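You operate a simulated robot arm through the tools that you are given. There is no shell and no other tool. Be economical: measure what you need, move in short steps, check, and stop when the job is done.

You run a simulated robot arm. Do the job below in one go: nothing can be reset, and whatever is moved stays where it is left.

Task
Draw the alu pulley from the motor with the puller and drop it in its bin.
Fine: clamp the motor first; let the puller down after; leave the fork in and the purple switch on lower.

Only the result counts: the job must be done as asked and must still hold three seconds after the hand-in. Knocking over, shifting, dropping, spilling or breaking anything else fails it.

Robot
A 7-joint arm with a two-finger parallel gripper, fixed in place. Base frame: the origin is at the foot of the arm, x ahead of it, y to its left, z up; the work surface is at about z = 0. Readings come in m, degrees, newtons and seconds.
With the tool pointing down near the work surface it reaches from about 0.24 to 0.62 m from the base axis. Its first joint turns from -66.0 to 66.0 degrees. Payload 2.6 kg.
Tool frame: the origin (TCP) lies between the finger pads and is the grasp point; the fingertips stand 0.03 m ahead of it; z points along the fingers, y is the line along which they close. Largest opening 0.094 m; finger width 0.028, thickness 0.01; the body of the gripper, 0.05 by 0.096 m, starts 0.055 m behind the TCP.
Orientation is that of the tool frame in the base frame, as a unit quaternion [x, y, z, w]. With the fingers straight down and closing along the base's y, the tool's x points along the base's -x, its y along +y and its z along -z.

Tools
- The arm moves only by the tool apply_moves. Its argument "series" is text: rows parted by semicolons, each of 7 numbers parted by spaces: the gripper command, from -1 (fully open) to 1 (shut), values between in proportion, then the shift along the tool's x, y, z in cm, then the turn, a rotation vector about the tool's x, y, z in degrees. In form: gripper dx dy dz rx ry rz; .... A call has 1 to 10 rows; each row shifts and turns the commanded pose from where the row before left it, along the tool's axes as they then stand. Each row takes 0.2 s and may step no farther than 0.05 m and 8.6 degrees from the row before; otherwise, or with a gripper value out of range, the whole call is refused. Where a pose cannot be reached the arm comes as near as it can. A force on the tool above 70 N (or 10 N above the force at the start of the call, whichever is more), or a blocked arm, ends the call early, and 0.2 s more pass. Each finger travels about 0.072 m/s and halts on what it meets, pressing with about 33 N; the grip force reading is that of the motor and also rises with nothing between the fingers. The clock runs only during rows and for 0.2 s after the last one: add rows that do not move to give the fingers time. The reply holds the time, the measured pose of the TCP, the force on the tool along the base axes, the opening and the grip force, in the units named above and with some noise, and new pictures: "show" is both (left out), scene, wrist or none.
- Cameras (640 x 400 px; columns grow to the right, rows downward): "scene" is fixed at [0.0394, 0.4395, 0.5915]; the picture's right is [-0.72, -0.69, 0.00], its down [-0.35, 0.37, -0.86] and it looks along [0.60, -0.62, -0.51] (base axes); focal length 360 px, centre (320, 200). "wrist" rides on the gripper at [0.076, 0.014, -0.102] in the tool frame; the picture's right is [-0.18, 0.98, 0.00], its down [-0.75, -0.14, -0.64] and it looks along [-0.63, -0.12, 0.77] (tool axes); focal length 243 px, centre (320, 200). There is no depth. A picture from a camera that has moved, and an enlarged one, comes with that camera's place and axes in the base frame and with its lens. The place of the scene camera against the robot may be out by one fixed shift of up to 0.025 m in any direction.
- close_up(camera, box): a new picture of the part [left, top, right, bottom] of that camera's present view, enlarged. No time passes.
- sign_off(): hands the job in; it is judged then, once.

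Go step by step. Nothing tells you positions but the pictures and the camera data: compare them with the known pose of the tool, close in by small moves and look again before you grip or let go. The budget is 120 turns and 170 pictures, counting those below and the enlarged ones. Unless the task says otherwise, let go and move clear before handing in, and close with one line.

The tools are called after ">>>" as name(argument=value, ...) on one line, values as JSON. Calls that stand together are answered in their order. apply_moves: Moves the arm, as the interface text tells. Its arguments: {"type":"object","properties":{"series":{"type":"string"},"show":{"type":"string","enum":["both","scene","wrist","none"]}},"required":["series"]} The other tools are called the same way: close_up (camera, box) takes an enlarged picture of a part of a camera's view; sign_off () hands the job in.

At the start:

```text
clock: 0.0
tool_pos: [0.4045, -0.1374, 0.3409]
orientation: [0.0, 1.0, -0.001, 0.0]
ft_force: [0.9, -0.5, -0.6]
width: 0.094
grip_force: 0.0
```

scene: 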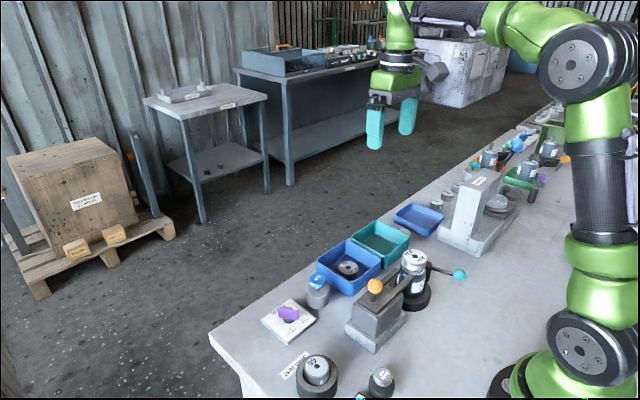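
wrist: 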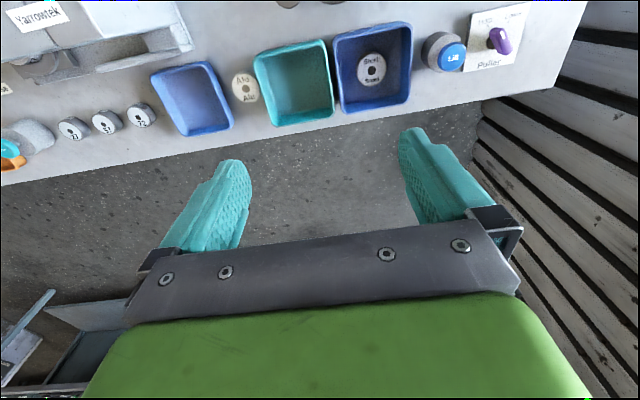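

I see a bench with bins, a motor near a puller, a purple switch, and more things to the rear. I'll enlarge parts of the view before I plan.

>>> close_up(camera="scene", box=[240, 190, 480, 340])

>>> close_up(camera="scene", box=[420, 100, 600, 260])

>>> close_up(camera="scene", box=[210, 270, 450, 400])

>>> close_up(camera="wrist", box=[120, 0, 560, 200])

```text
2.67 times, centred on (360, 265) of scene
camera zoom: at [0.0394, 0.4395, 0.5915], right [-0.72, -0.69, 0.0], down [-0.35, 0.37, -0.86], along [0.6, -0.62, -0.51], focal length 961 px, centre (213, 27)
```

zoom: 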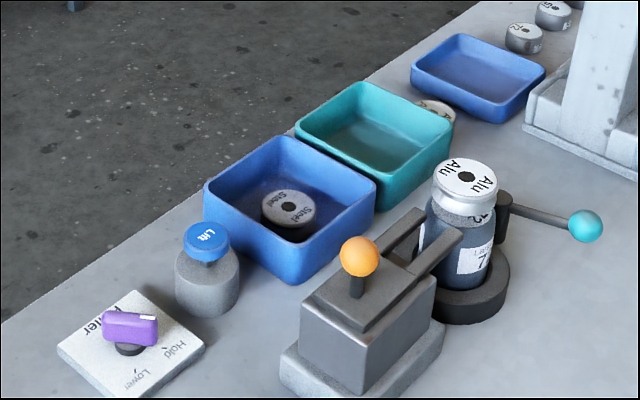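

```text
2.50 times, centred on (510, 180) of scene
camera zoom: at [0.0394, 0.4395, 0.5915], right [-0.72, -0.69, 0.0], down [-0.35, 0.37, -0.86], along [0.6, -0.62, -0.51], focal length 901 px, centre (-155, 250)
```

zoom: 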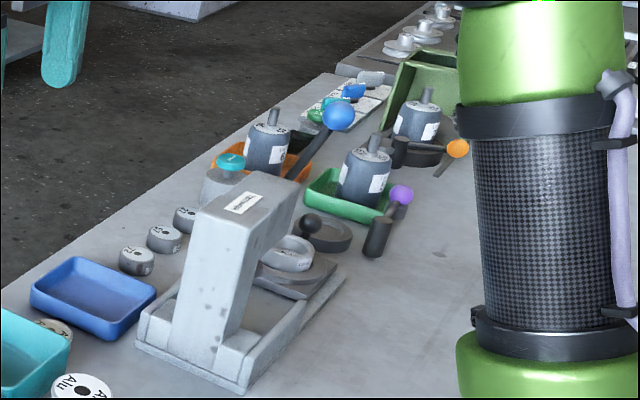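

```text
2.67 times, centred on (330, 335) of scene
camera zoom: at [0.0394, 0.4395, 0.5915], right [-0.72, -0.69, 0.0], down [-0.35, 0.37, -0.86], along [0.6, -0.62, -0.51], focal length 961 px, centre (293, -160)
```

zoom: 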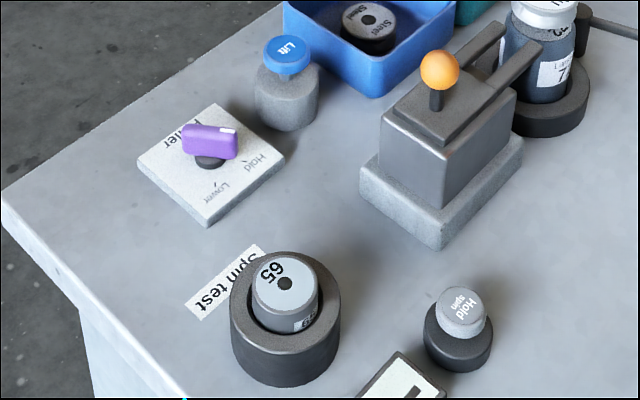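

```text
1.45 times, centred on (340, 100) of wrist
camera zoom: at [0.3289, -0.1239, 0.443], right [0.18, 0.98, 0.0], down [0.75, -0.14, 0.64], along [0.63, -0.12, -0.77], focal length 353 px, centre (291, 346)
```

zoom: 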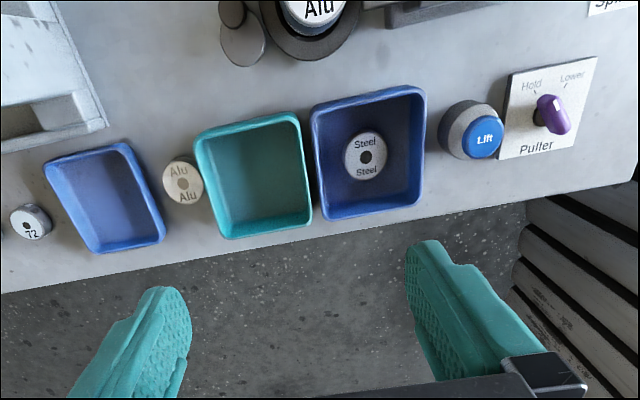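

The motor with the "Alu" pulley stands near (0.31, -0.12), beside the lever with the cyan ball. The puller with the orange knob is near (0.32, 0). I'll draw the arm back to see the station with the wrist camera.

>>> apply_moves(series="-1 4.5 2 0 0 0 0; -1 4.5 2 0 0 0 0; -1 4 2 0 0 0 0; -1 0 2 0 0 0 0;-1 0 0 0 0 0 0")

```text
clock: 1.2
tool_pos: [0.2742, -0.0555, 0.3435]
orientation: [0.0, 1.0, 0.0, 0.0]
ft_force: [0.6, 0.4, 0.5]
width: 0.0939
grip_force: 0.0
camera wrist: at [0.1981, -0.0429, 0.4458], right [0.18, 0.98, 0.0], down [0.75, -0.14, 0.64], along [0.63, -0.12, -0.77], focal length 243 px, centre (320, 200)
```

scene: 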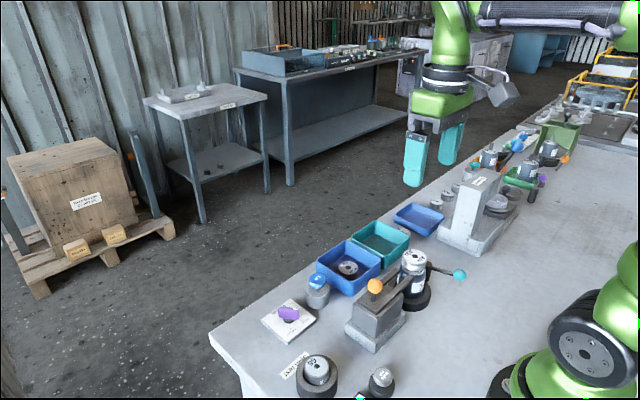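
wrist: 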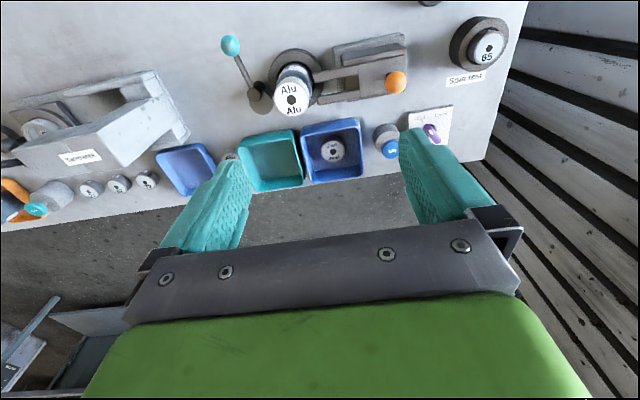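

>>> close_up(camera="wrist", box=[210, 20, 420, 150])

>>> close_up(camera="wrist", box=[140, 80, 480, 200])

>>> close_up(camera="scene", box=[340, 230, 480, 350])

>>> close_up(camera="scene", box=[250, 260, 340, 350])

```text
3.05 times, centred on (315, 85) of wrist
camera zoom: at [0.1981, -0.0429, 0.4458], right [0.18, 0.98, 0.0], down [0.75, -0.14, 0.64], along [0.63, -0.12, -0.77], focal length 739 px, centre (335, 550)
```

zoom: 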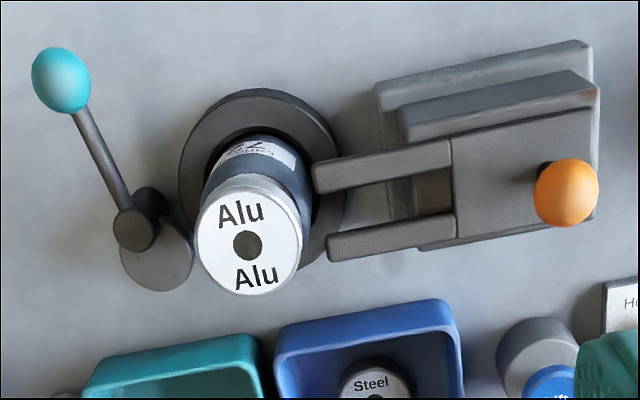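

```text
1.88 times, centred on (310, 140) of wrist
camera zoom: at [0.1981, -0.0429, 0.4458], right [0.18, 0.98, 0.0], down [0.75, -0.14, 0.64], along [0.63, -0.12, -0.77], focal length 457 px, centre (339, 313)
```

zoom: 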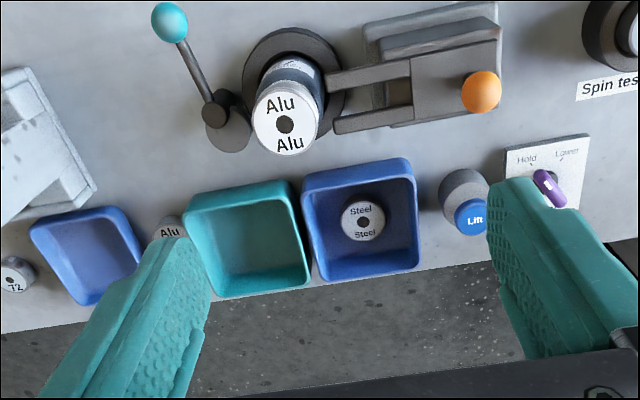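

```text
3.33 times, centred on (410, 290) of scene
camera zoom: at [0.0394, 0.4395, 0.5915], right [-0.72, -0.69, 0.0], down [-0.35, 0.37, -0.86], along [0.6, -0.62, -0.51], focal length 1202 px, centre (20, -100)
```

zoom: 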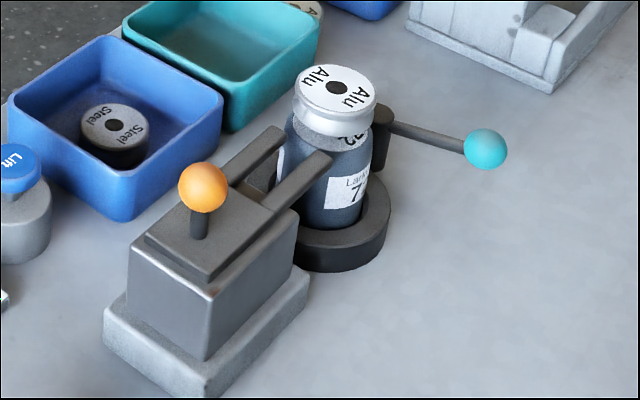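

```text
4.44 times, centred on (295, 305) of scene
camera zoom: at [0.0394, 0.4395, 0.5915], right [-0.72, -0.69, 0.0], down [-0.35, 0.37, -0.86], along [0.6, -0.62, -0.51], focal length 1602 px, centre (431, -267)
```

zoom: 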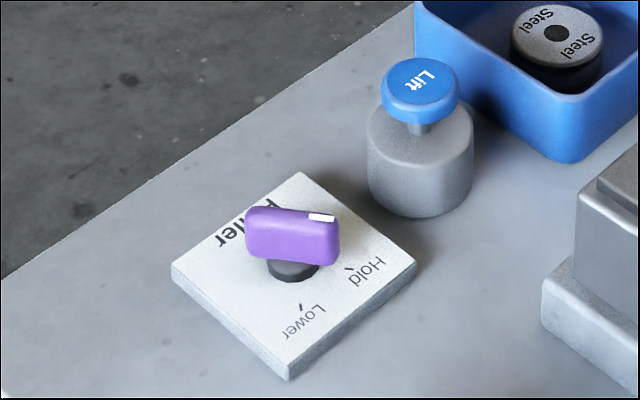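

The lever, fork, Lift button and Hold/Lower switch (now on Hold) are clear. I want closer views of the bins and of the clamp's cam.

>>> apply_moves(series="-1 -4 -3 3 0 0 0; -1 -4 -3 3 0 0 0; -1 -1 -3 1 0 0 0; -1 0 -3 0 0 0 0;-1 0 0 0 0 0 0", show="wrist")

```text
refused: row 1 steps farther than a row can; nothing moved
```

>>> apply_moves(series="-1 -3 -2.5 2 0 0 0; -1 -3 -2.5 2 0 0 0; -1 -3 -2.5 2 0 0 0; -1 0 -4 0 0 0 0;-1 0 0 0 0 0 0", show="wrist")

```text
clock: 2.4
tool_pos: [0.3662, -0.1744, 0.2822]
orientation: [-0.001, 1.0, 0.0, 0.0]
ft_force: [-1.0, 0.5, 0.0]
width: 0.094
grip_force: 0.0
camera wrist: at [0.2901, -0.1608, 0.3826], right [0.18, 0.98, 0.0], down [0.75, -0.14, 0.64], along [0.63, -0.12, -0.77], focal length 243 px, centre (320, 200)
```

wrist: 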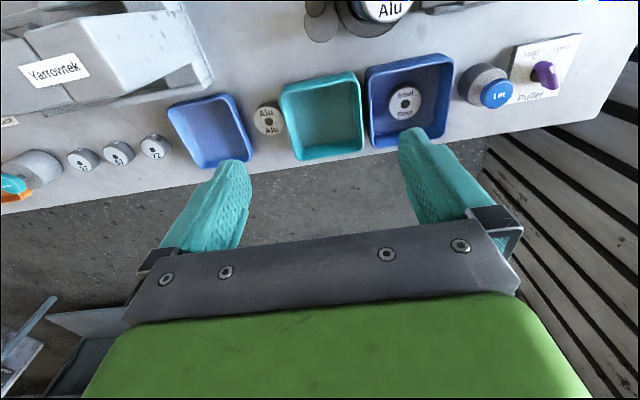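

>>> close_up(camera="wrist", box=[150, 50, 370, 180])

>>> close_up(camera="scene", box=[340, 190, 460, 280])

```text
2.91 times, centred on (260, 115) of wrist
camera zoom: at [0.2901, -0.1608, 0.3826], right [0.18, 0.98, 0.0], down [0.75, -0.14, 0.64], along [0.63, -0.12, -0.77], focal length 706 px, centre (494, 447)
```

zoom: 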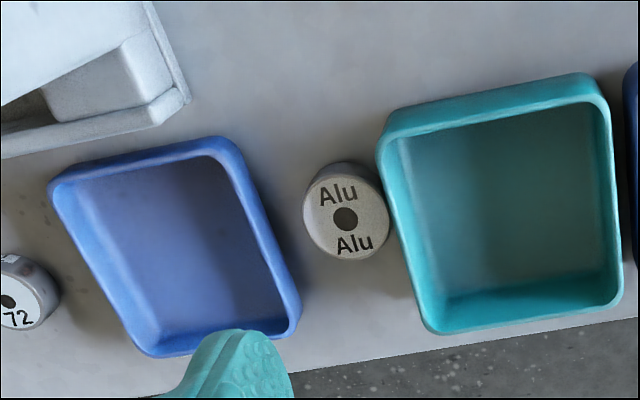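

```text
4.44 times, centred on (400, 235) of scene
camera zoom: at [0.0395, 0.4395, 0.5915], right [-0.72, -0.69, 0.0], down [-0.35, 0.37, -0.86], along [0.6, -0.62, -0.51], focal length 1602 px, centre (-36, 44)
```

zoom: 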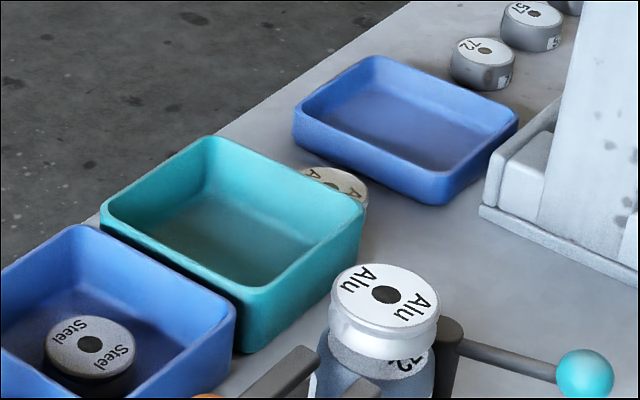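

The teal bin next to the loose Alu disc is the alu bin, since the dark blue one holds Steel. Next I'll look closely at the clamp.

>>> apply_moves(series="-1 4 0 0 0 0 0; -1 4 0 1 0 0 0; -1 3.2 0 1 0 0 0; -1 0 0 0 0 0 0", show="wrist")

>>> close_up(camera="wrist", box=[160, 0, 420, 160])

```text
clock: 3.4
tool_pos: [0.2521, -0.1728, 0.2602]
orientation: [0.0, 1.0, 0.0, 0.0]
ft_force: [-0.8, -0.1, -0.6]
width: 0.0938
grip_force: 0.1
camera wrist: at [0.1774, -0.1602, 0.3623], right [0.18, 0.98, 0.0], down [0.75, -0.14, 0.64], along [0.63, -0.12, -0.77], focal length 243 px, centre (320, 200)
```

wrist: 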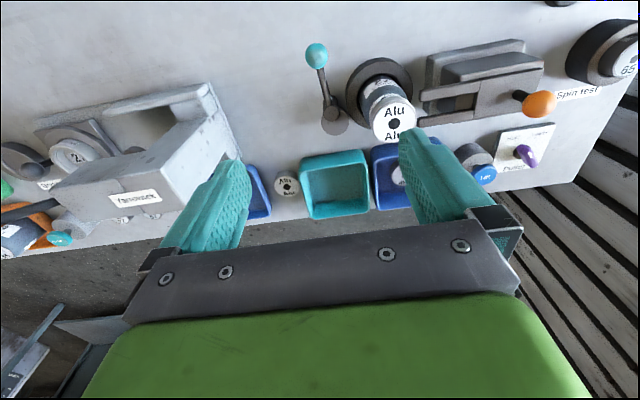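

```text
2.46 times, centred on (290, 80) of wrist
camera zoom: at [0.1774, -0.1602, 0.3623], right [0.18, 0.98, 0.0], down [0.75, -0.14, 0.64], along [0.63, -0.12, -0.77], focal length 597 px, centre (394, 495)
```

zoom: 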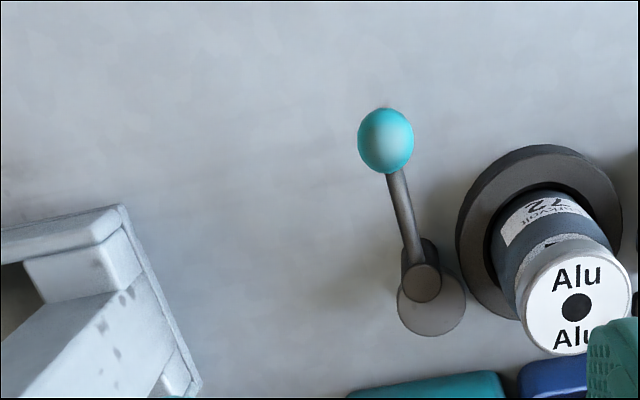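

By triangulation the ball is near (0.226, -0.174, 0.056), the hub (0.298, -0.168) and the pulley top (0.296, -0.101, 0.106). The cam lobe now points to +x, so the lever must swing from -x toward -y. I'll straddle the ball loosely with the fingers.

>>> apply_moves(series="0.1 2.6 0 2 0 0 0; 0.1 0 -0.1 4.5 0 0 0; 0.1 0 0 4.5 0 0 0; 0.1 0 0 3 0 0 0; 0.1 0 0 0 0 0 0")

```text
clock: 4.6
tool_pos: [0.2275, -0.1724, 0.1215]
orientation: [0.0, 1.0, 0.0, 0.0]
ft_force: [0.0, -0.9, 0.2]
width: 0.0425
grip_force: 0.0
camera wrist: at [0.1521, -0.1589, 0.2221], right [0.18, 0.98, 0.0], down [0.75, -0.14, 0.64], along [0.63, -0.12, -0.77], focal length 243 px, centre (320, 200)
```

scene: 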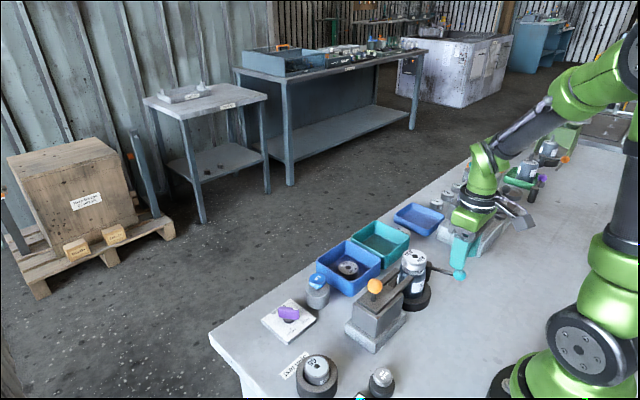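
wrist: 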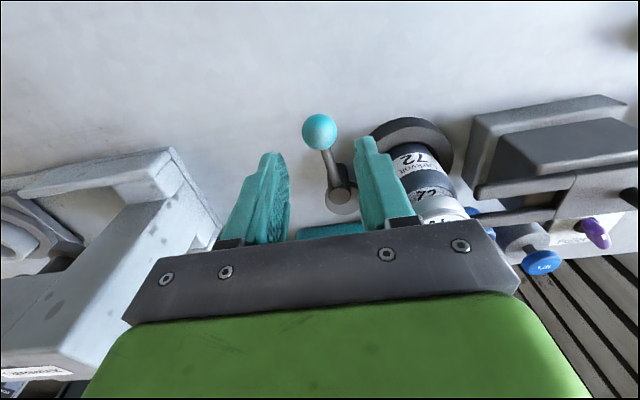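

The ball is centred between the fingers, so I'll descend around it.

>>> apply_moves(series="0.1 0.1 0 3 0 0 0; 0.1 0 0 2.8 0 0 0; 0.1 0 0 0 0 0 0", show="wrist")

```text
clock: 5.4
tool_pos: [0.2254, -0.1727, 0.0606]
orientation: [0.0, 1.0, 0.001, 0.0]
ft_force: [-0.2, -0.1, -0.2]
width: 0.0422
grip_force: 0.1
camera wrist: at [0.1506, -0.1597, 0.1623], right [0.18, 0.98, 0.0], down [0.75, -0.14, 0.64], along [0.63, -0.12, -0.77], focal length 243 px, centre (320, 200)
```

wrist: 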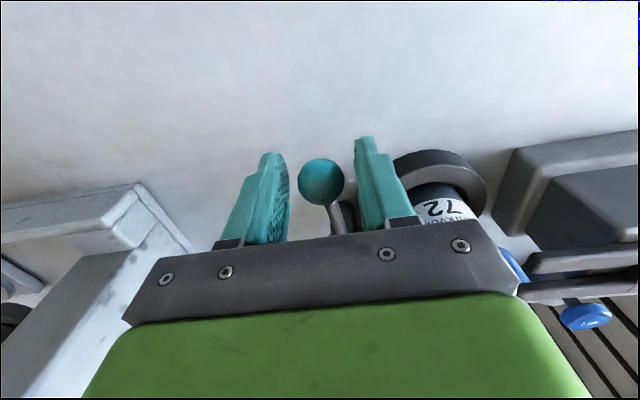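

The ball is caged, so I'll start the swing about the hub and watch the forces.

>>> apply_moves(series="0.3 0 0 0 0 0 0; 0.3 -0.147 -0.997 0 0 0 -8; 0.3 -0.147 -0.997 0 0 0 -8; 0.3 -0.147 -0.997 0 0 0 -8; 0.3 0 0 0 0 0 0")

```text
clock: 6.6
tool_pos: [0.234, -0.2028, 0.0617]
orientation: [-0.208, 0.978, 0.0, -0.001]
ft_force: [-0.6, 1.3, -0.1]
width: 0.0334
grip_force: 0.4
camera wrist: at [0.1597, -0.2207, 0.1643], right [-0.23, 0.97, 0.0], down [0.75, 0.18, 0.64], along [0.62, 0.15, -0.77], focal length 243 px, centre (320, 200)
```

scene: 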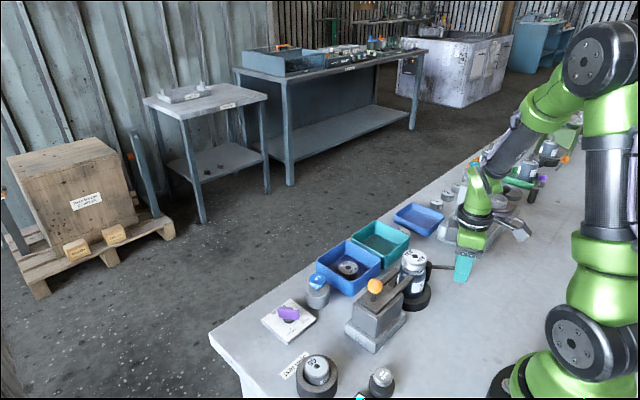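
wrist: 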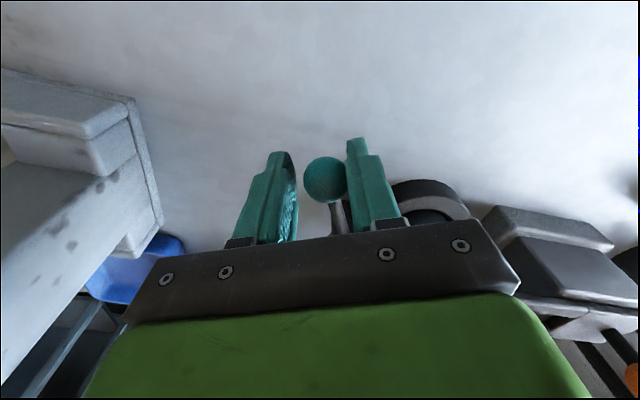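

The lever follows freely. I'll carry on.

>>> apply_moves(series="0.3 -0.147 -0.997 0 0 0 -8; 0.3 -0.147 -0.997 0 0 0 -8; 0.3 -0.147 -0.997 0 0 0 -8; 0.3 0 0 0 0 0 0")

```text
clock: 7.6
tool_pos: [0.2527, -0.2256, 0.0615]
orientation: [-0.408, 0.913, 0.0, 0.0]
ft_force: [-1.3, 0.3, 0.5]
width: 0.0328
grip_force: 0.2
camera wrist: at [0.1923, -0.2732, 0.1638], right [-0.61, 0.79, 0.0], down [0.61, 0.47, 0.64], along [0.51, 0.39, -0.77], focal length 243 px, centre (320, 200)
```

scene: 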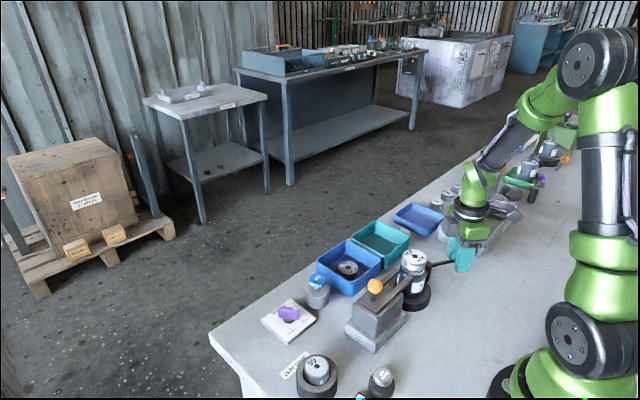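
wrist: 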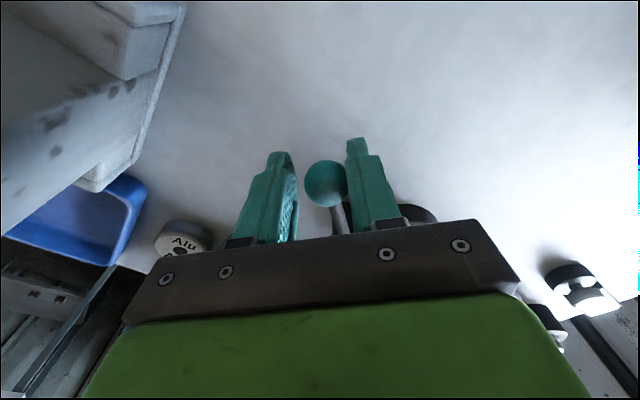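

I'll finish the arc without turning the gripper further, to keep clear of the press on the left.

>>> apply_moves(series="0.3 -0.147 -0.997 0 0 0 0; 0.3 -0.284 -0.967 0 0 0 0; 0.3 -0.416 -0.918 0 0 0 0; 0.3 0 0 0 0 0 0")

```text
clock: 8.6
tool_pos: [0.2795, -0.2394, 0.0623]
orientation: [-0.407, 0.913, 0.0, 0.001]
ft_force: [-0.4, 0.8, 0.0]
width: 0.0332
grip_force: 0.2
camera wrist: at [0.2194, -0.2869, 0.1646], right [-0.61, 0.79, 0.0], down [0.61, 0.47, 0.64], along [0.51, 0.39, -0.77], focal length 243 px, centre (320, 200)
```

scene: 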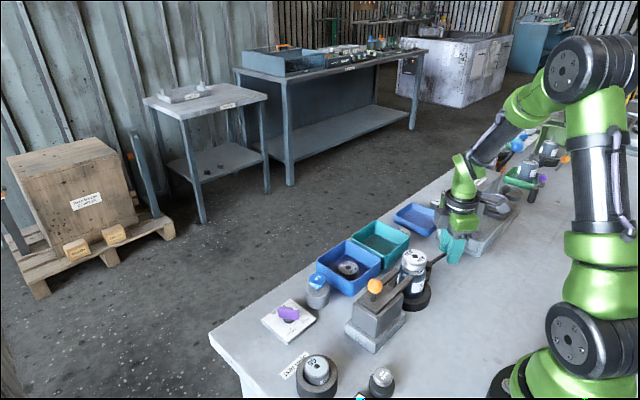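
wrist: 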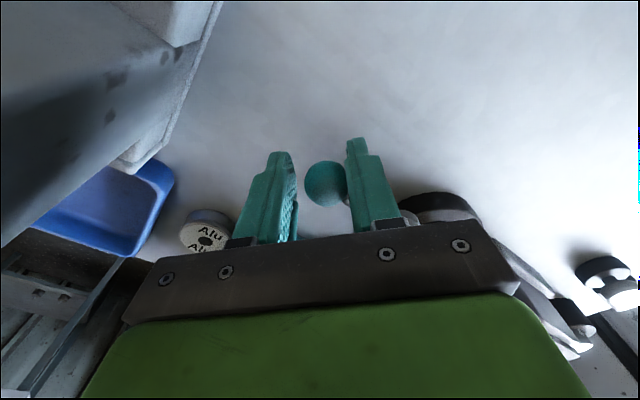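

>>> apply_moves(series="0.3 -0.540 -0.851 0 0 0 0; 0.3 -0.653 -0.768 0 0 0 0; 0.3 0 0 0 0 0 0")

>>> close_up(camera="scene", box=[360, 220, 480, 310])

```text
clock: 9.4
tool_pos: [0.2937, -0.2436, 0.0606]
orientation: [-0.405, 0.914, 0.001, -0.006]
ft_force: [-42.4, -10.9, 2.9]
width: 0.0465
grip_force: 11.6
camera wrist: at [0.2349, -0.2912, 0.1639], right [-0.6, 0.8, 0.01], down [0.62, 0.46, 0.63], along [0.5, 0.39, -0.77], focal length 243 px, centre (320, 200)
```

scene: 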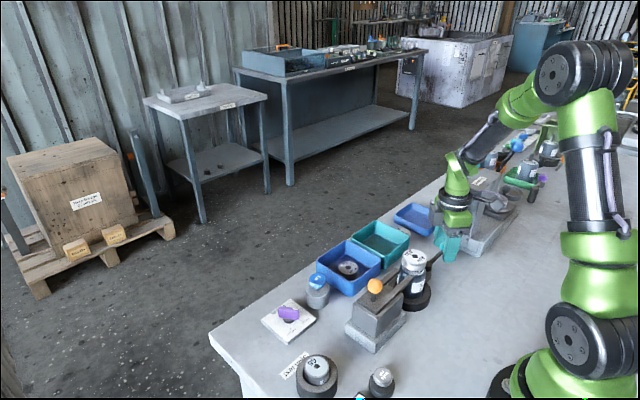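
wrist: 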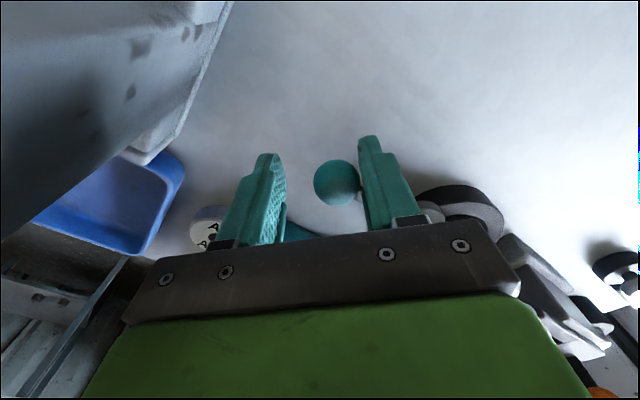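

```text
4.44 times, centred on (420, 265) of scene
camera zoom: at [0.0394, 0.4395, 0.5915], right [-0.72, -0.69, 0.0], down [-0.35, 0.37, -0.86], along [0.6, -0.62, -0.51], focal length 1602 px, centre (-124, -89)
```

zoom: 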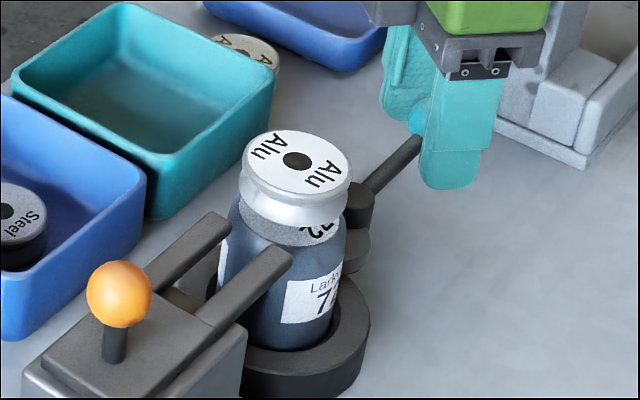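

The lever has turned about 80° and now meets a firm stop at 43 N with the cam against the motor. I'll open the fingers, back off and see whether it stays.

>>> apply_moves(series="0 0 0 0 0 0 0; -0.1 0.3 0.4 0 0 0 0; -0.1 0 0 0 0 0 0; -0.1 0 0 -4 0 0 0; -0.1 0 0 -4.5 0 0 0; -0.1 0 0 -4.5 0 0 0;-0.1 0 0 0 0 0 0")

>>> close_up(camera="scene", box=[360, 220, 480, 310])

>>> close_up(camera="wrist", box=[280, 50, 520, 230])

```text
clock: 11.0
tool_pos: [0.2951, -0.2421, 0.1924]
orientation: [-0.407, 0.914, 0.0, 0.001]
ft_force: [0.2, -0.7, -0.4]
width: 0.0516
grip_force: 0.1
camera wrist: at [0.2344, -0.2906, 0.2938], right [-0.61, 0.79, 0.0], down [0.61, 0.47, 0.64], along [0.51, 0.39, -0.77], focal length 243 px, centre (320, 200)
```

scene: 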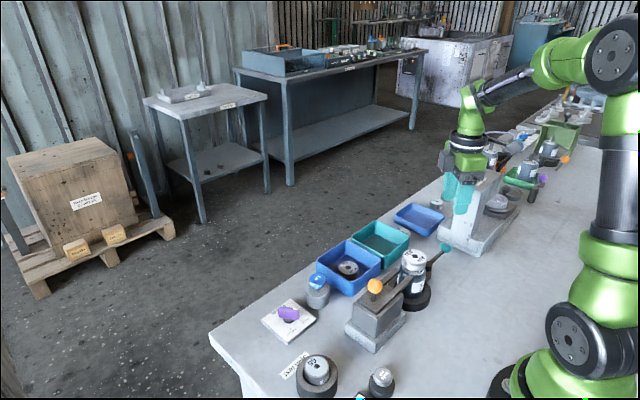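
wrist: 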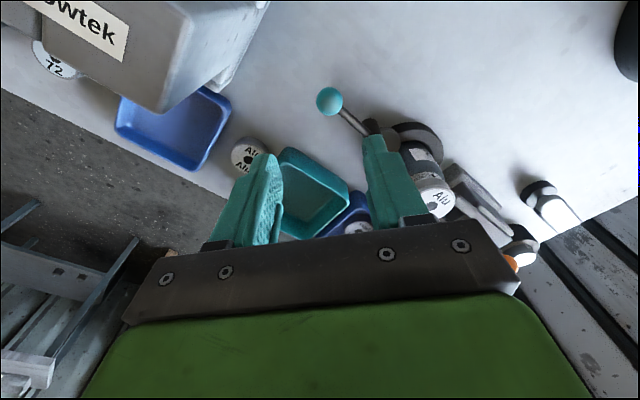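

```text
4.44 times, centred on (420, 265) of scene
camera zoom: at [0.0394, 0.4395, 0.5915], right [-0.72, -0.69, 0.0], down [-0.35, 0.37, -0.86], along [0.6, -0.62, -0.51], focal length 1602 px, centre (-124, -89)
```

zoom: 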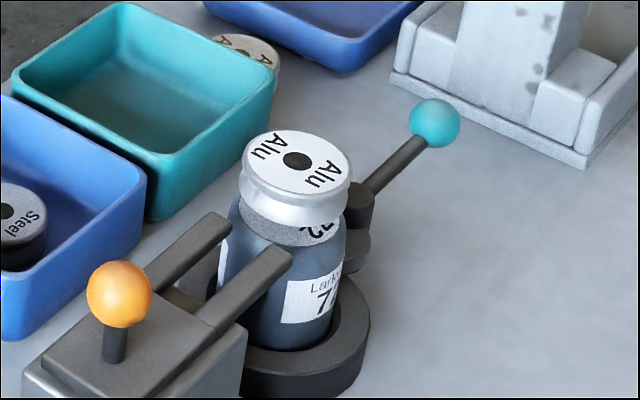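

```text
2.22 times, centred on (400, 140) of wrist
camera zoom: at [0.2344, -0.2906, 0.2938], right [-0.61, 0.79, 0.0], down [0.61, 0.47, 0.64], along [0.51, 0.39, -0.77], focal length 539 px, centre (142, 333)
```

zoom: 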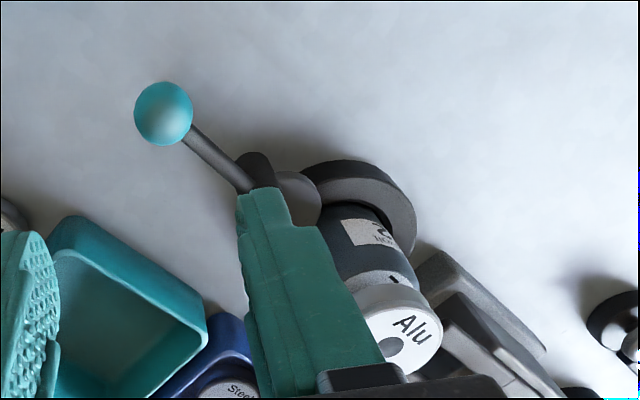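

The clamp holds. The orange knob comes out near (0.298, 0.035, 0.115). I'll turn the gripper straight again and go above it.

>>> apply_moves(series="-0.2 0 0 0 0 0 8; -0.2 0 0 0 0 0 8; -0.2 0 0 0 0 0 8; -0.2 0 0 0 0 0 8; -0.2 0 0 0 0 0 8; -0.2 0 0 0 0 0 8; -0.2 0 4 -2 0 0 0; -0.2 0 4.5 0 0 0 0; -0.2 0 4.5 0 0 0 0; -0.2 0 4.5 0 0 0 0", show="none")

>>> apply_moves(series="-0.2 0 4.5 0 0 0 0; -0.2 0 4.5 0 0 0 0; -0.2 0 1.3 0 0 0 0;-0.2 0 0 0 0 0 0")

```text
clock: 13.2
tool_pos: [0.2939, -0.0645, 0.2127]
orientation: [0.001, 1.0, -0.001, 0.001]
ft_force: [0.6, 0.5, -0.1]
width: 0.0566
grip_force: 0.1
```

```text
clock: 14.2
tool_pos: [0.2948, 0.04, 0.2107]
orientation: [0.0, 1.0, 0.0, -0.001]
ft_force: [0.4, 0.2, -0.6]
width: 0.0565
grip_force: 0.1
camera wrist: at [0.2194, 0.0527, 0.313], right [0.18, 0.98, 0.0], down [0.75, -0.14, 0.64], along [0.63, -0.12, -0.77], focal length 243 px, centre (320, 200)
```

scene: 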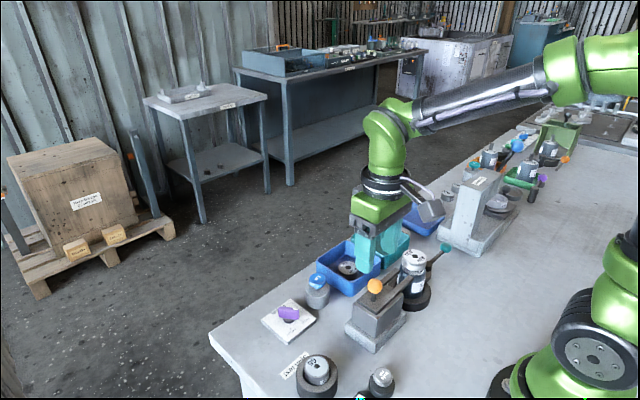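
wrist: 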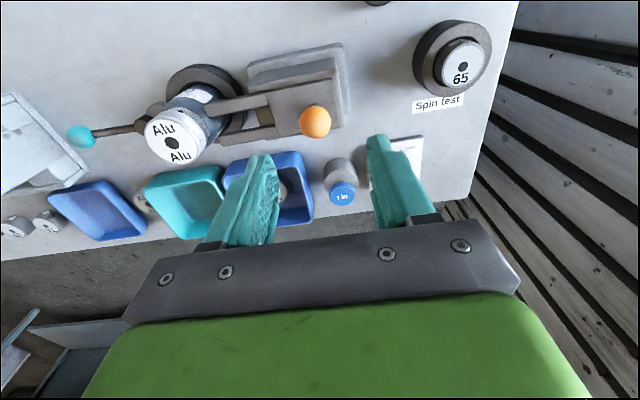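

The knob is confirmed at (0.297, 0.034). I'll descend over it.

>>> apply_moves(series="-0.2 -0.2 -0.6 4 0 0 0; -0.2 0 0 4 0 0 0; -0.2 0 0 0.6 0 0 0;-0.2 0 0 0 0 0 0")

>>> close_up(camera="scene", box=[320, 220, 460, 340])

```text
clock: 15.2
tool_pos: [0.2992, 0.0331, 0.126]
orientation: [0.0, 1.0, 0.0, 0.0]
ft_force: [0.3, -0.1, -0.6]
width: 0.0563
grip_force: 0.1
camera wrist: at [0.2233, 0.046, 0.2279], right [0.18, 0.98, 0.0], down [0.75, -0.14, 0.64], along [0.63, -0.12, -0.77], focal length 243 px, centre (320, 200)
```

scene: 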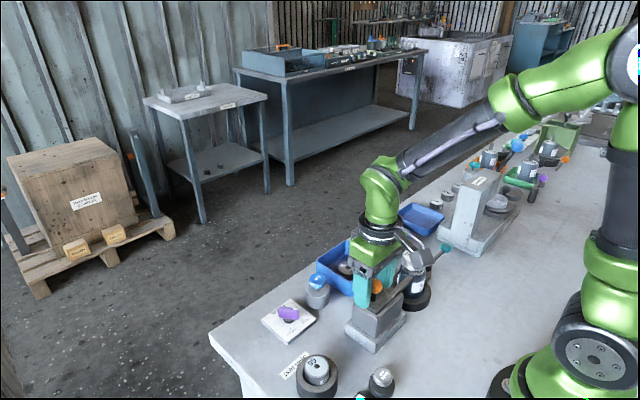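
wrist: 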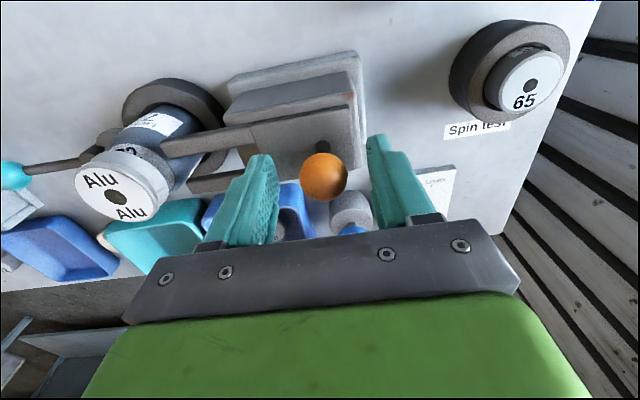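

```text
3.33 times, centred on (390, 280) of scene
camera zoom: at [0.0394, 0.4395, 0.5915], right [-0.72, -0.69, 0.0], down [-0.35, 0.37, -0.86], along [0.6, -0.62, -0.51], focal length 1202 px, centre (87, -67)
```

zoom: 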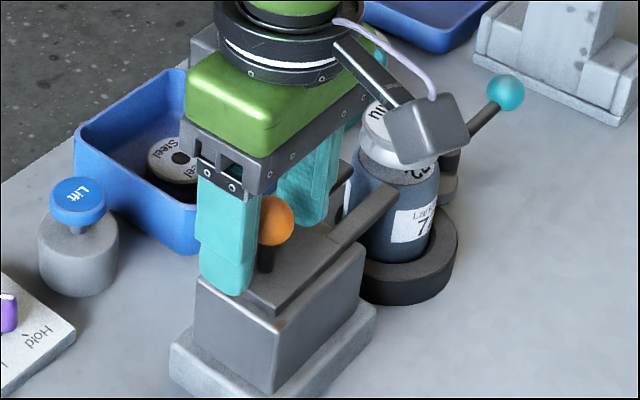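

The knob is between the fingers. I'll close on it and slide a first short distance toward the motor.

>>> apply_moves(series="1 0 0 0 0 0 0; 1 0 0 0 0 0 0; 1 0 0 0 0 0 0; 1 0 -1 0 0 0 0; 1 0 -1 0 0 0 0; 1 0 0 0 0 0 0")

>>> close_up(camera="wrist", box=[60, 60, 400, 250])

```text
clock: 16.6
tool_pos: [0.2977, 0.0139, 0.126]
orientation: [0.0, 1.0, 0.0, 0.0]
ft_force: [2.8, 0.4, -2.8]
width: 0.0253
grip_force: 45.0
camera wrist: at [0.223, 0.0262, 0.2287], right [0.18, 0.98, 0.0], down [0.75, -0.14, 0.64], along [0.63, -0.12, -0.77], focal length 243 px, centre (320, 200)
```

scene: 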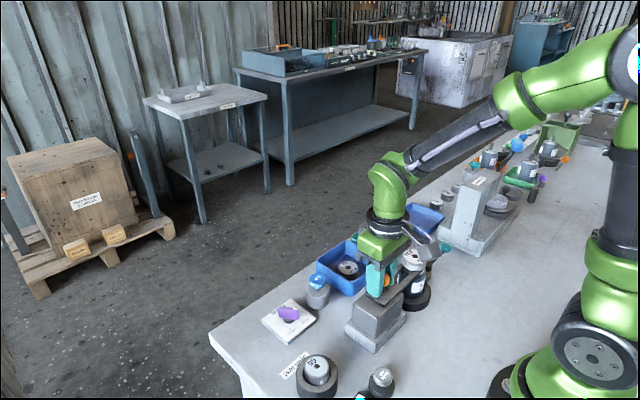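
wrist: 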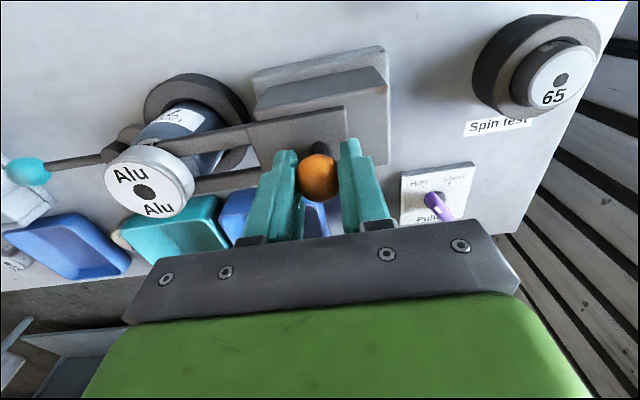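

```text
1.88 times, centred on (230, 155) of wrist
camera zoom: at [0.223, 0.0262, 0.2287], right [0.18, 0.98, 0.0], down [0.75, -0.14, 0.64], along [0.63, -0.12, -0.77], focal length 457 px, centre (489, 285)
```

zoom: 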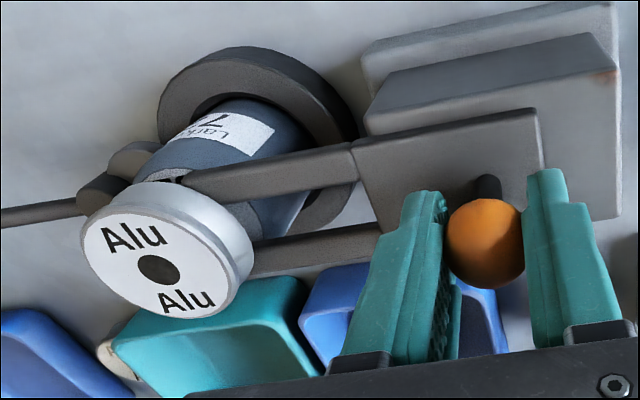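

The fork slides smoothly and is entering under the pulley. I'll push on until it stops.

>>> apply_moves(series="1 0 -1 0 0 0 0; 1 0 -1 0 0 0 0; 1 0 -0.8 0 0 0 0; 1 0 0 0 0 0 0", show="wrist")

>>> close_up(camera="scene", box=[320, 220, 460, 340])

```text
clock: 17.6
tool_pos: [0.2972, -0.0142, 0.1268]
orientation: [-0.001, 1.0, 0.001, -0.001]
ft_force: [-4.6, 8.4, -3.6]
width: 0.0256
grip_force: 45.2
camera wrist: at [0.2229, -0.0017, 0.2289], right [0.18, 0.98, 0.0], down [0.75, -0.14, 0.64], along [0.63, -0.12, -0.77], focal length 243 px, centre (320, 200)
```

wrist: 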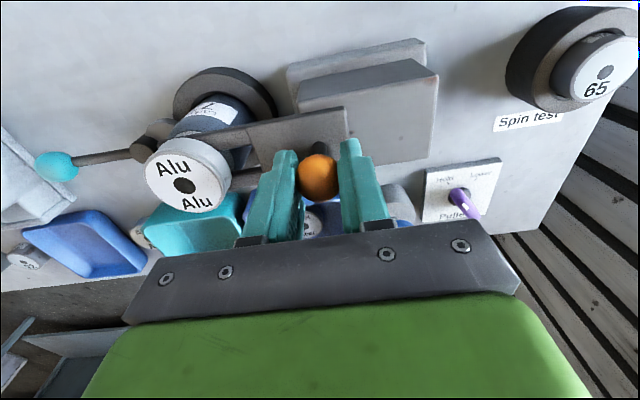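

```text
3.33 times, centred on (390, 280) of scene
camera zoom: at [0.0394, 0.4395, 0.5915], right [-0.72, -0.69, 0.0], down [-0.35, 0.37, -0.86], along [0.6, -0.62, -0.51], focal length 1202 px, centre (87, -67)
```

zoom: 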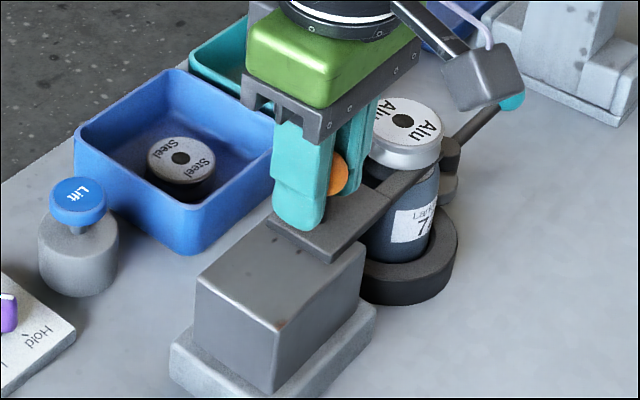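

>>> apply_moves(series="1 0 -0.5 0 0 0 0; 1 0 0 0 0 0 0; 1 0 -0.5 0 0 0 0; 1 0 0 0 0 0 0", show="wrist")

```text
clock: 18.5
tool_pos: [0.2984, -0.0155, 0.1272]
orientation: [-0.004, 1.0, 0.009, -0.001]
ft_force: [0.6, 3.3, -3.7]
width: 0.0253
grip_force: 44.6
stopped in row 4: the force on the tool passed its limit (the readings are from after the stop); the commanded pose is now the measured one
camera wrist: at [0.2229, -0.004, 0.2292], right [0.17, 0.98, 0.02], down [0.76, -0.15, 0.64], along [0.63, -0.1, -0.77], focal length 243 px, centre (320, 200)
```

wrist: 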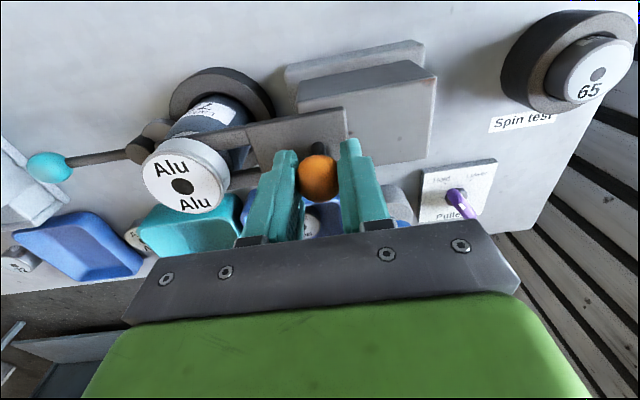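

The fork has reached its stop after about 5 cm of travel. I'll release the knob, straighten up and go look at the Lift button.

>>> apply_moves(series="0.1 0 0 0 0 0 0; -0.2 0 0 0 0 0 0; -0.2 0 0 0 1 0 0.5; -0.2 0 0 -4 0 0 0; -0.2 0 0 -4.5 0 0 0; -0.2 -3 3 0 0 0 0; -0.2 -3 3 0 0 0 0; -0.2 0 0 0 0 0 0")

>>> close_up(camera="scene", box=[320, 220, 460, 340])

```text
clock: 20.3
tool_pos: [0.3591, 0.0436, 0.2127]
orientation: [0.0, 1.0, 0.0, -0.002]
ft_force: [0.4, -0.1, 0.4]
width: 0.0565
grip_force: 0.0
camera wrist: at [0.2825, 0.0576, 0.3148], right [0.18, 0.98, 0.0], down [0.76, -0.14, 0.64], along [0.63, -0.12, -0.77], focal length 243 px, centre (320, 200)
```

scene: 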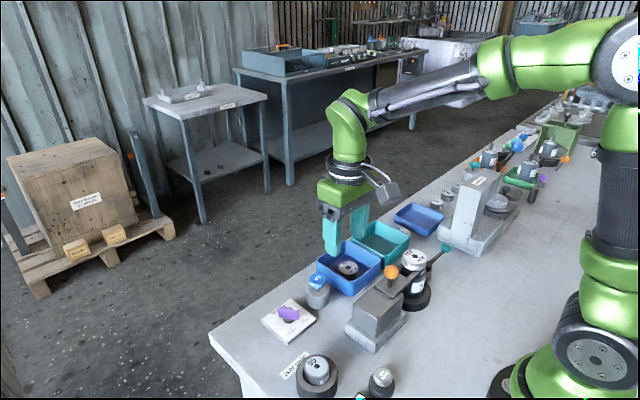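
wrist: 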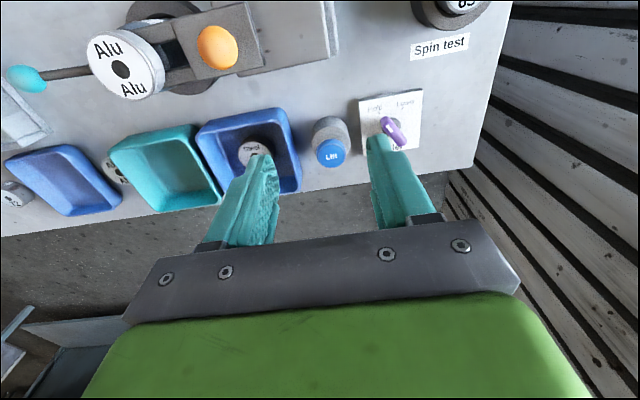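

```text
3.33 times, centred on (390, 280) of scene
camera zoom: at [0.0394, 0.4395, 0.5915], right [-0.72, -0.69, 0.0], down [-0.35, 0.37, -0.86], along [0.6, -0.62, -0.51], focal length 1202 px, centre (87, -67)
```

zoom: 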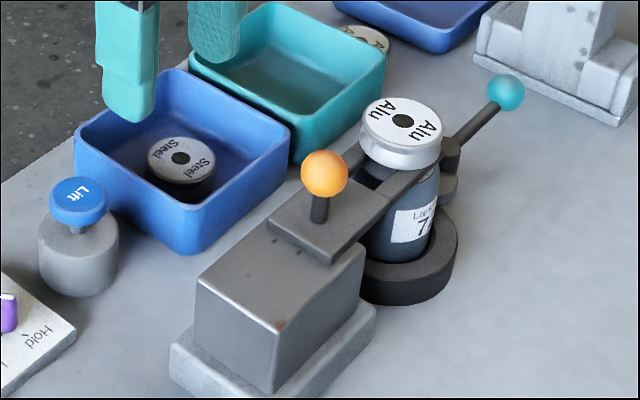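

Lift is at about (0.427, 0.043, 0.055). I'll close the fingers and come down above it.

>>> apply_moves(series="0.5 -4 0 0 0 0 0; 1 -2.8 0 2 0 0 0; 1 0 0 4 0 0 0; 1 0 0 3 0 0 0; 1 0 0 0 0 0 0")

>>> close_up(camera="scene", box=[250, 220, 390, 340])

```text
clock: 21.5
tool_pos: [0.4239, 0.0433, 0.1216]
orientation: [0.0, 1.0, 0.001, -0.001]
ft_force: [0.9, -0.3, 0.0]
width: 0.0001
grip_force: 32.9
camera wrist: at [0.3494, 0.0574, 0.2232], right [0.18, 0.98, 0.0], down [0.75, -0.14, 0.64], along [0.63, -0.12, -0.77], focal length 243 px, centre (320, 200)
```

scene: 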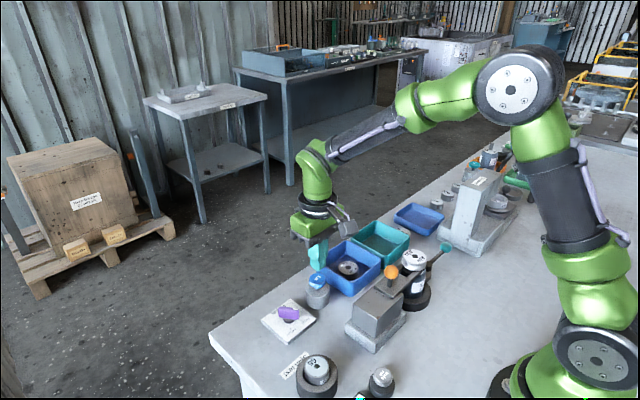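
wrist: 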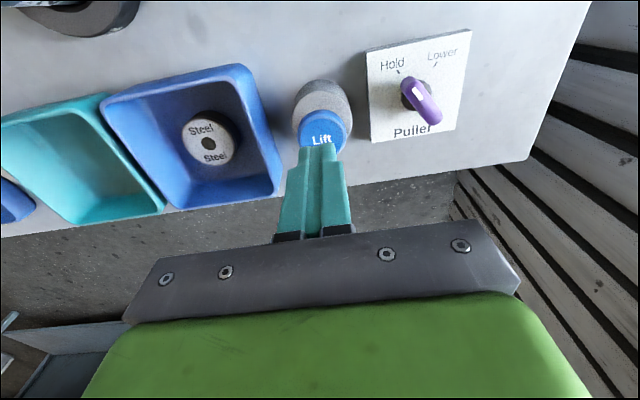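

```text
3.33 times, centred on (320, 280) of scene
camera zoom: at [0.0394, 0.4395, 0.5915], right [-0.72, -0.69, 0.0], down [-0.35, 0.37, -0.86], along [0.6, -0.62, -0.51], focal length 1202 px, centre (320, -67)
```

zoom: 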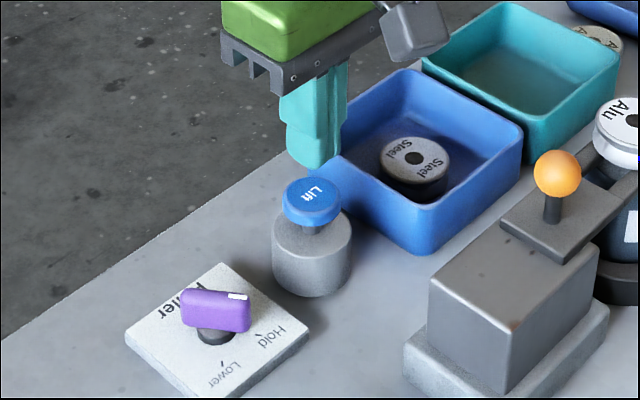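

I'm aligned over the button. I'll press down in small steps.

>>> apply_moves(series="1 0 0.2 2.5 0 0 0; 1 0 0 0.5 0 0 0; 1 0 0 0.4 0 0 0; 1 0 0 0.4 0 0 0; 1 0 0 0 0 0 0", show="scene")

>>> close_up(camera="scene", box=[290, 220, 460, 340])

```text
clock: 22.7
tool_pos: [0.4262, 0.0458, 0.0838]
orientation: [0.0, 1.0, -0.001, -0.002]
ft_force: [-1.5, -0.6, 4.9]
width: 0.0
grip_force: 33.2
```

scene: 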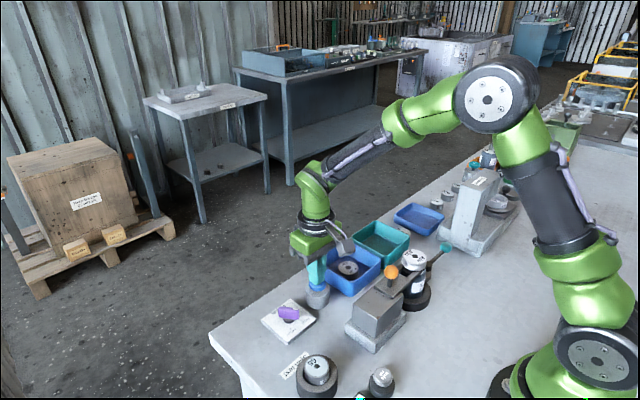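

```text
3.33 times, centred on (375, 280) of scene
camera zoom: at [0.0394, 0.4395, 0.5915], right [-0.72, -0.69, 0.0], down [-0.35, 0.37, -0.86], along [0.6, -0.62, -0.51], focal length 1202 px, centre (137, -67)
```

zoom: 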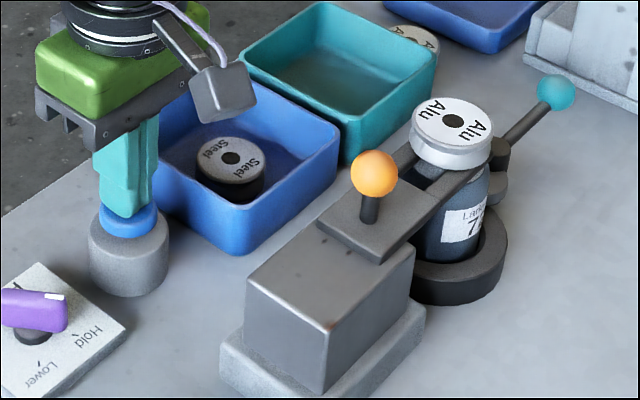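

>>> apply_moves(series="1 0 0 0.4 0 0 0; 1 0 0 0 0 0 0; 1 0 0 0 0 0 0; 1 0 0 0 0 0 0; 1 0 0 0 0 0 0", show="none")

>>> close_up(camera="scene", box=[290, 220, 460, 340])

```text
clock: 23.9
tool_pos: [0.4256, 0.0459, 0.0792]
orientation: [0.001, 1.0, 0.0, -0.001]
ft_force: [0.8, -3.6, 7.0]
width: 0.0
grip_force: 32.8
```

```text
3.33 times, centred on (375, 280) of scene
camera zoom: at [0.0394, 0.4395, 0.5915], right [-0.72, -0.69, 0.0], down [-0.35, 0.37, -0.86], along [0.6, -0.62, -0.51], focal length 1202 px, centre (137, -67)
```

zoom: 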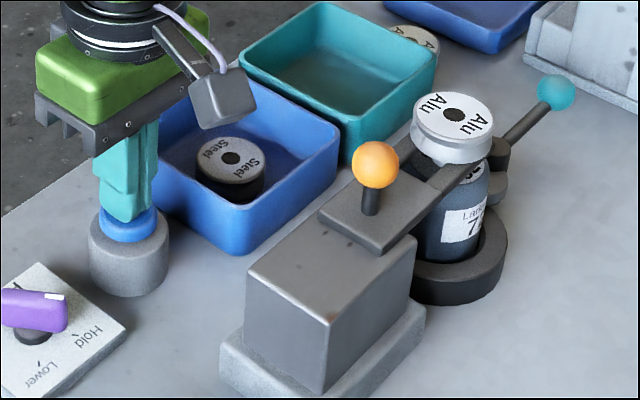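

The puller is rising while I hold the button. I'll keep holding.

>>> apply_moves(series="1 0 0 0 0 0 0; 1 0 0 0 0 0 0; 1 0 0 0 0 0 0; 1 0 0 0 0 0 0; 1 0 0 0 0 0 0; 1 0 0 0 0 0 0; 1 0 0 0 0 0 0; 1 0 0 0 0 0 0", show="none")

>>> close_up(camera="scene", box=[290, 220, 460, 340])

```text
clock: 25.7
tool_pos: [0.4276, 0.0475, 0.0809]
orientation: [0.0, 1.0, 0.0, -0.001]
ft_force: [2.9, -2.3, 6.6]
width: 0.0001
grip_force: 32.7
```

```text
3.33 times, centred on (375, 280) of scene
camera zoom: at [0.0394, 0.4395, 0.5915], right [-0.72, -0.69, 0.0], down [-0.35, 0.37, -0.86], along [0.6, -0.62, -0.51], focal length 1202 px, centre (137, -67)
```

zoom: 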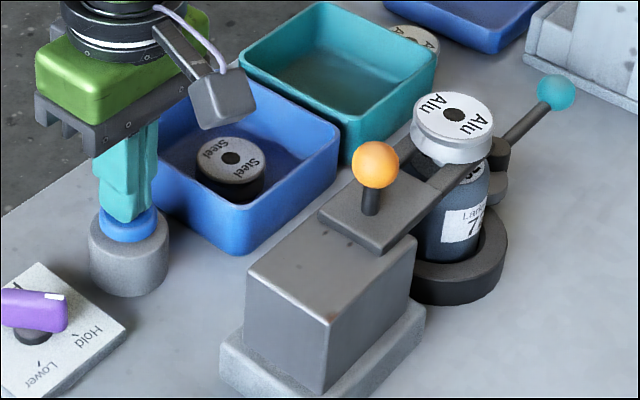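

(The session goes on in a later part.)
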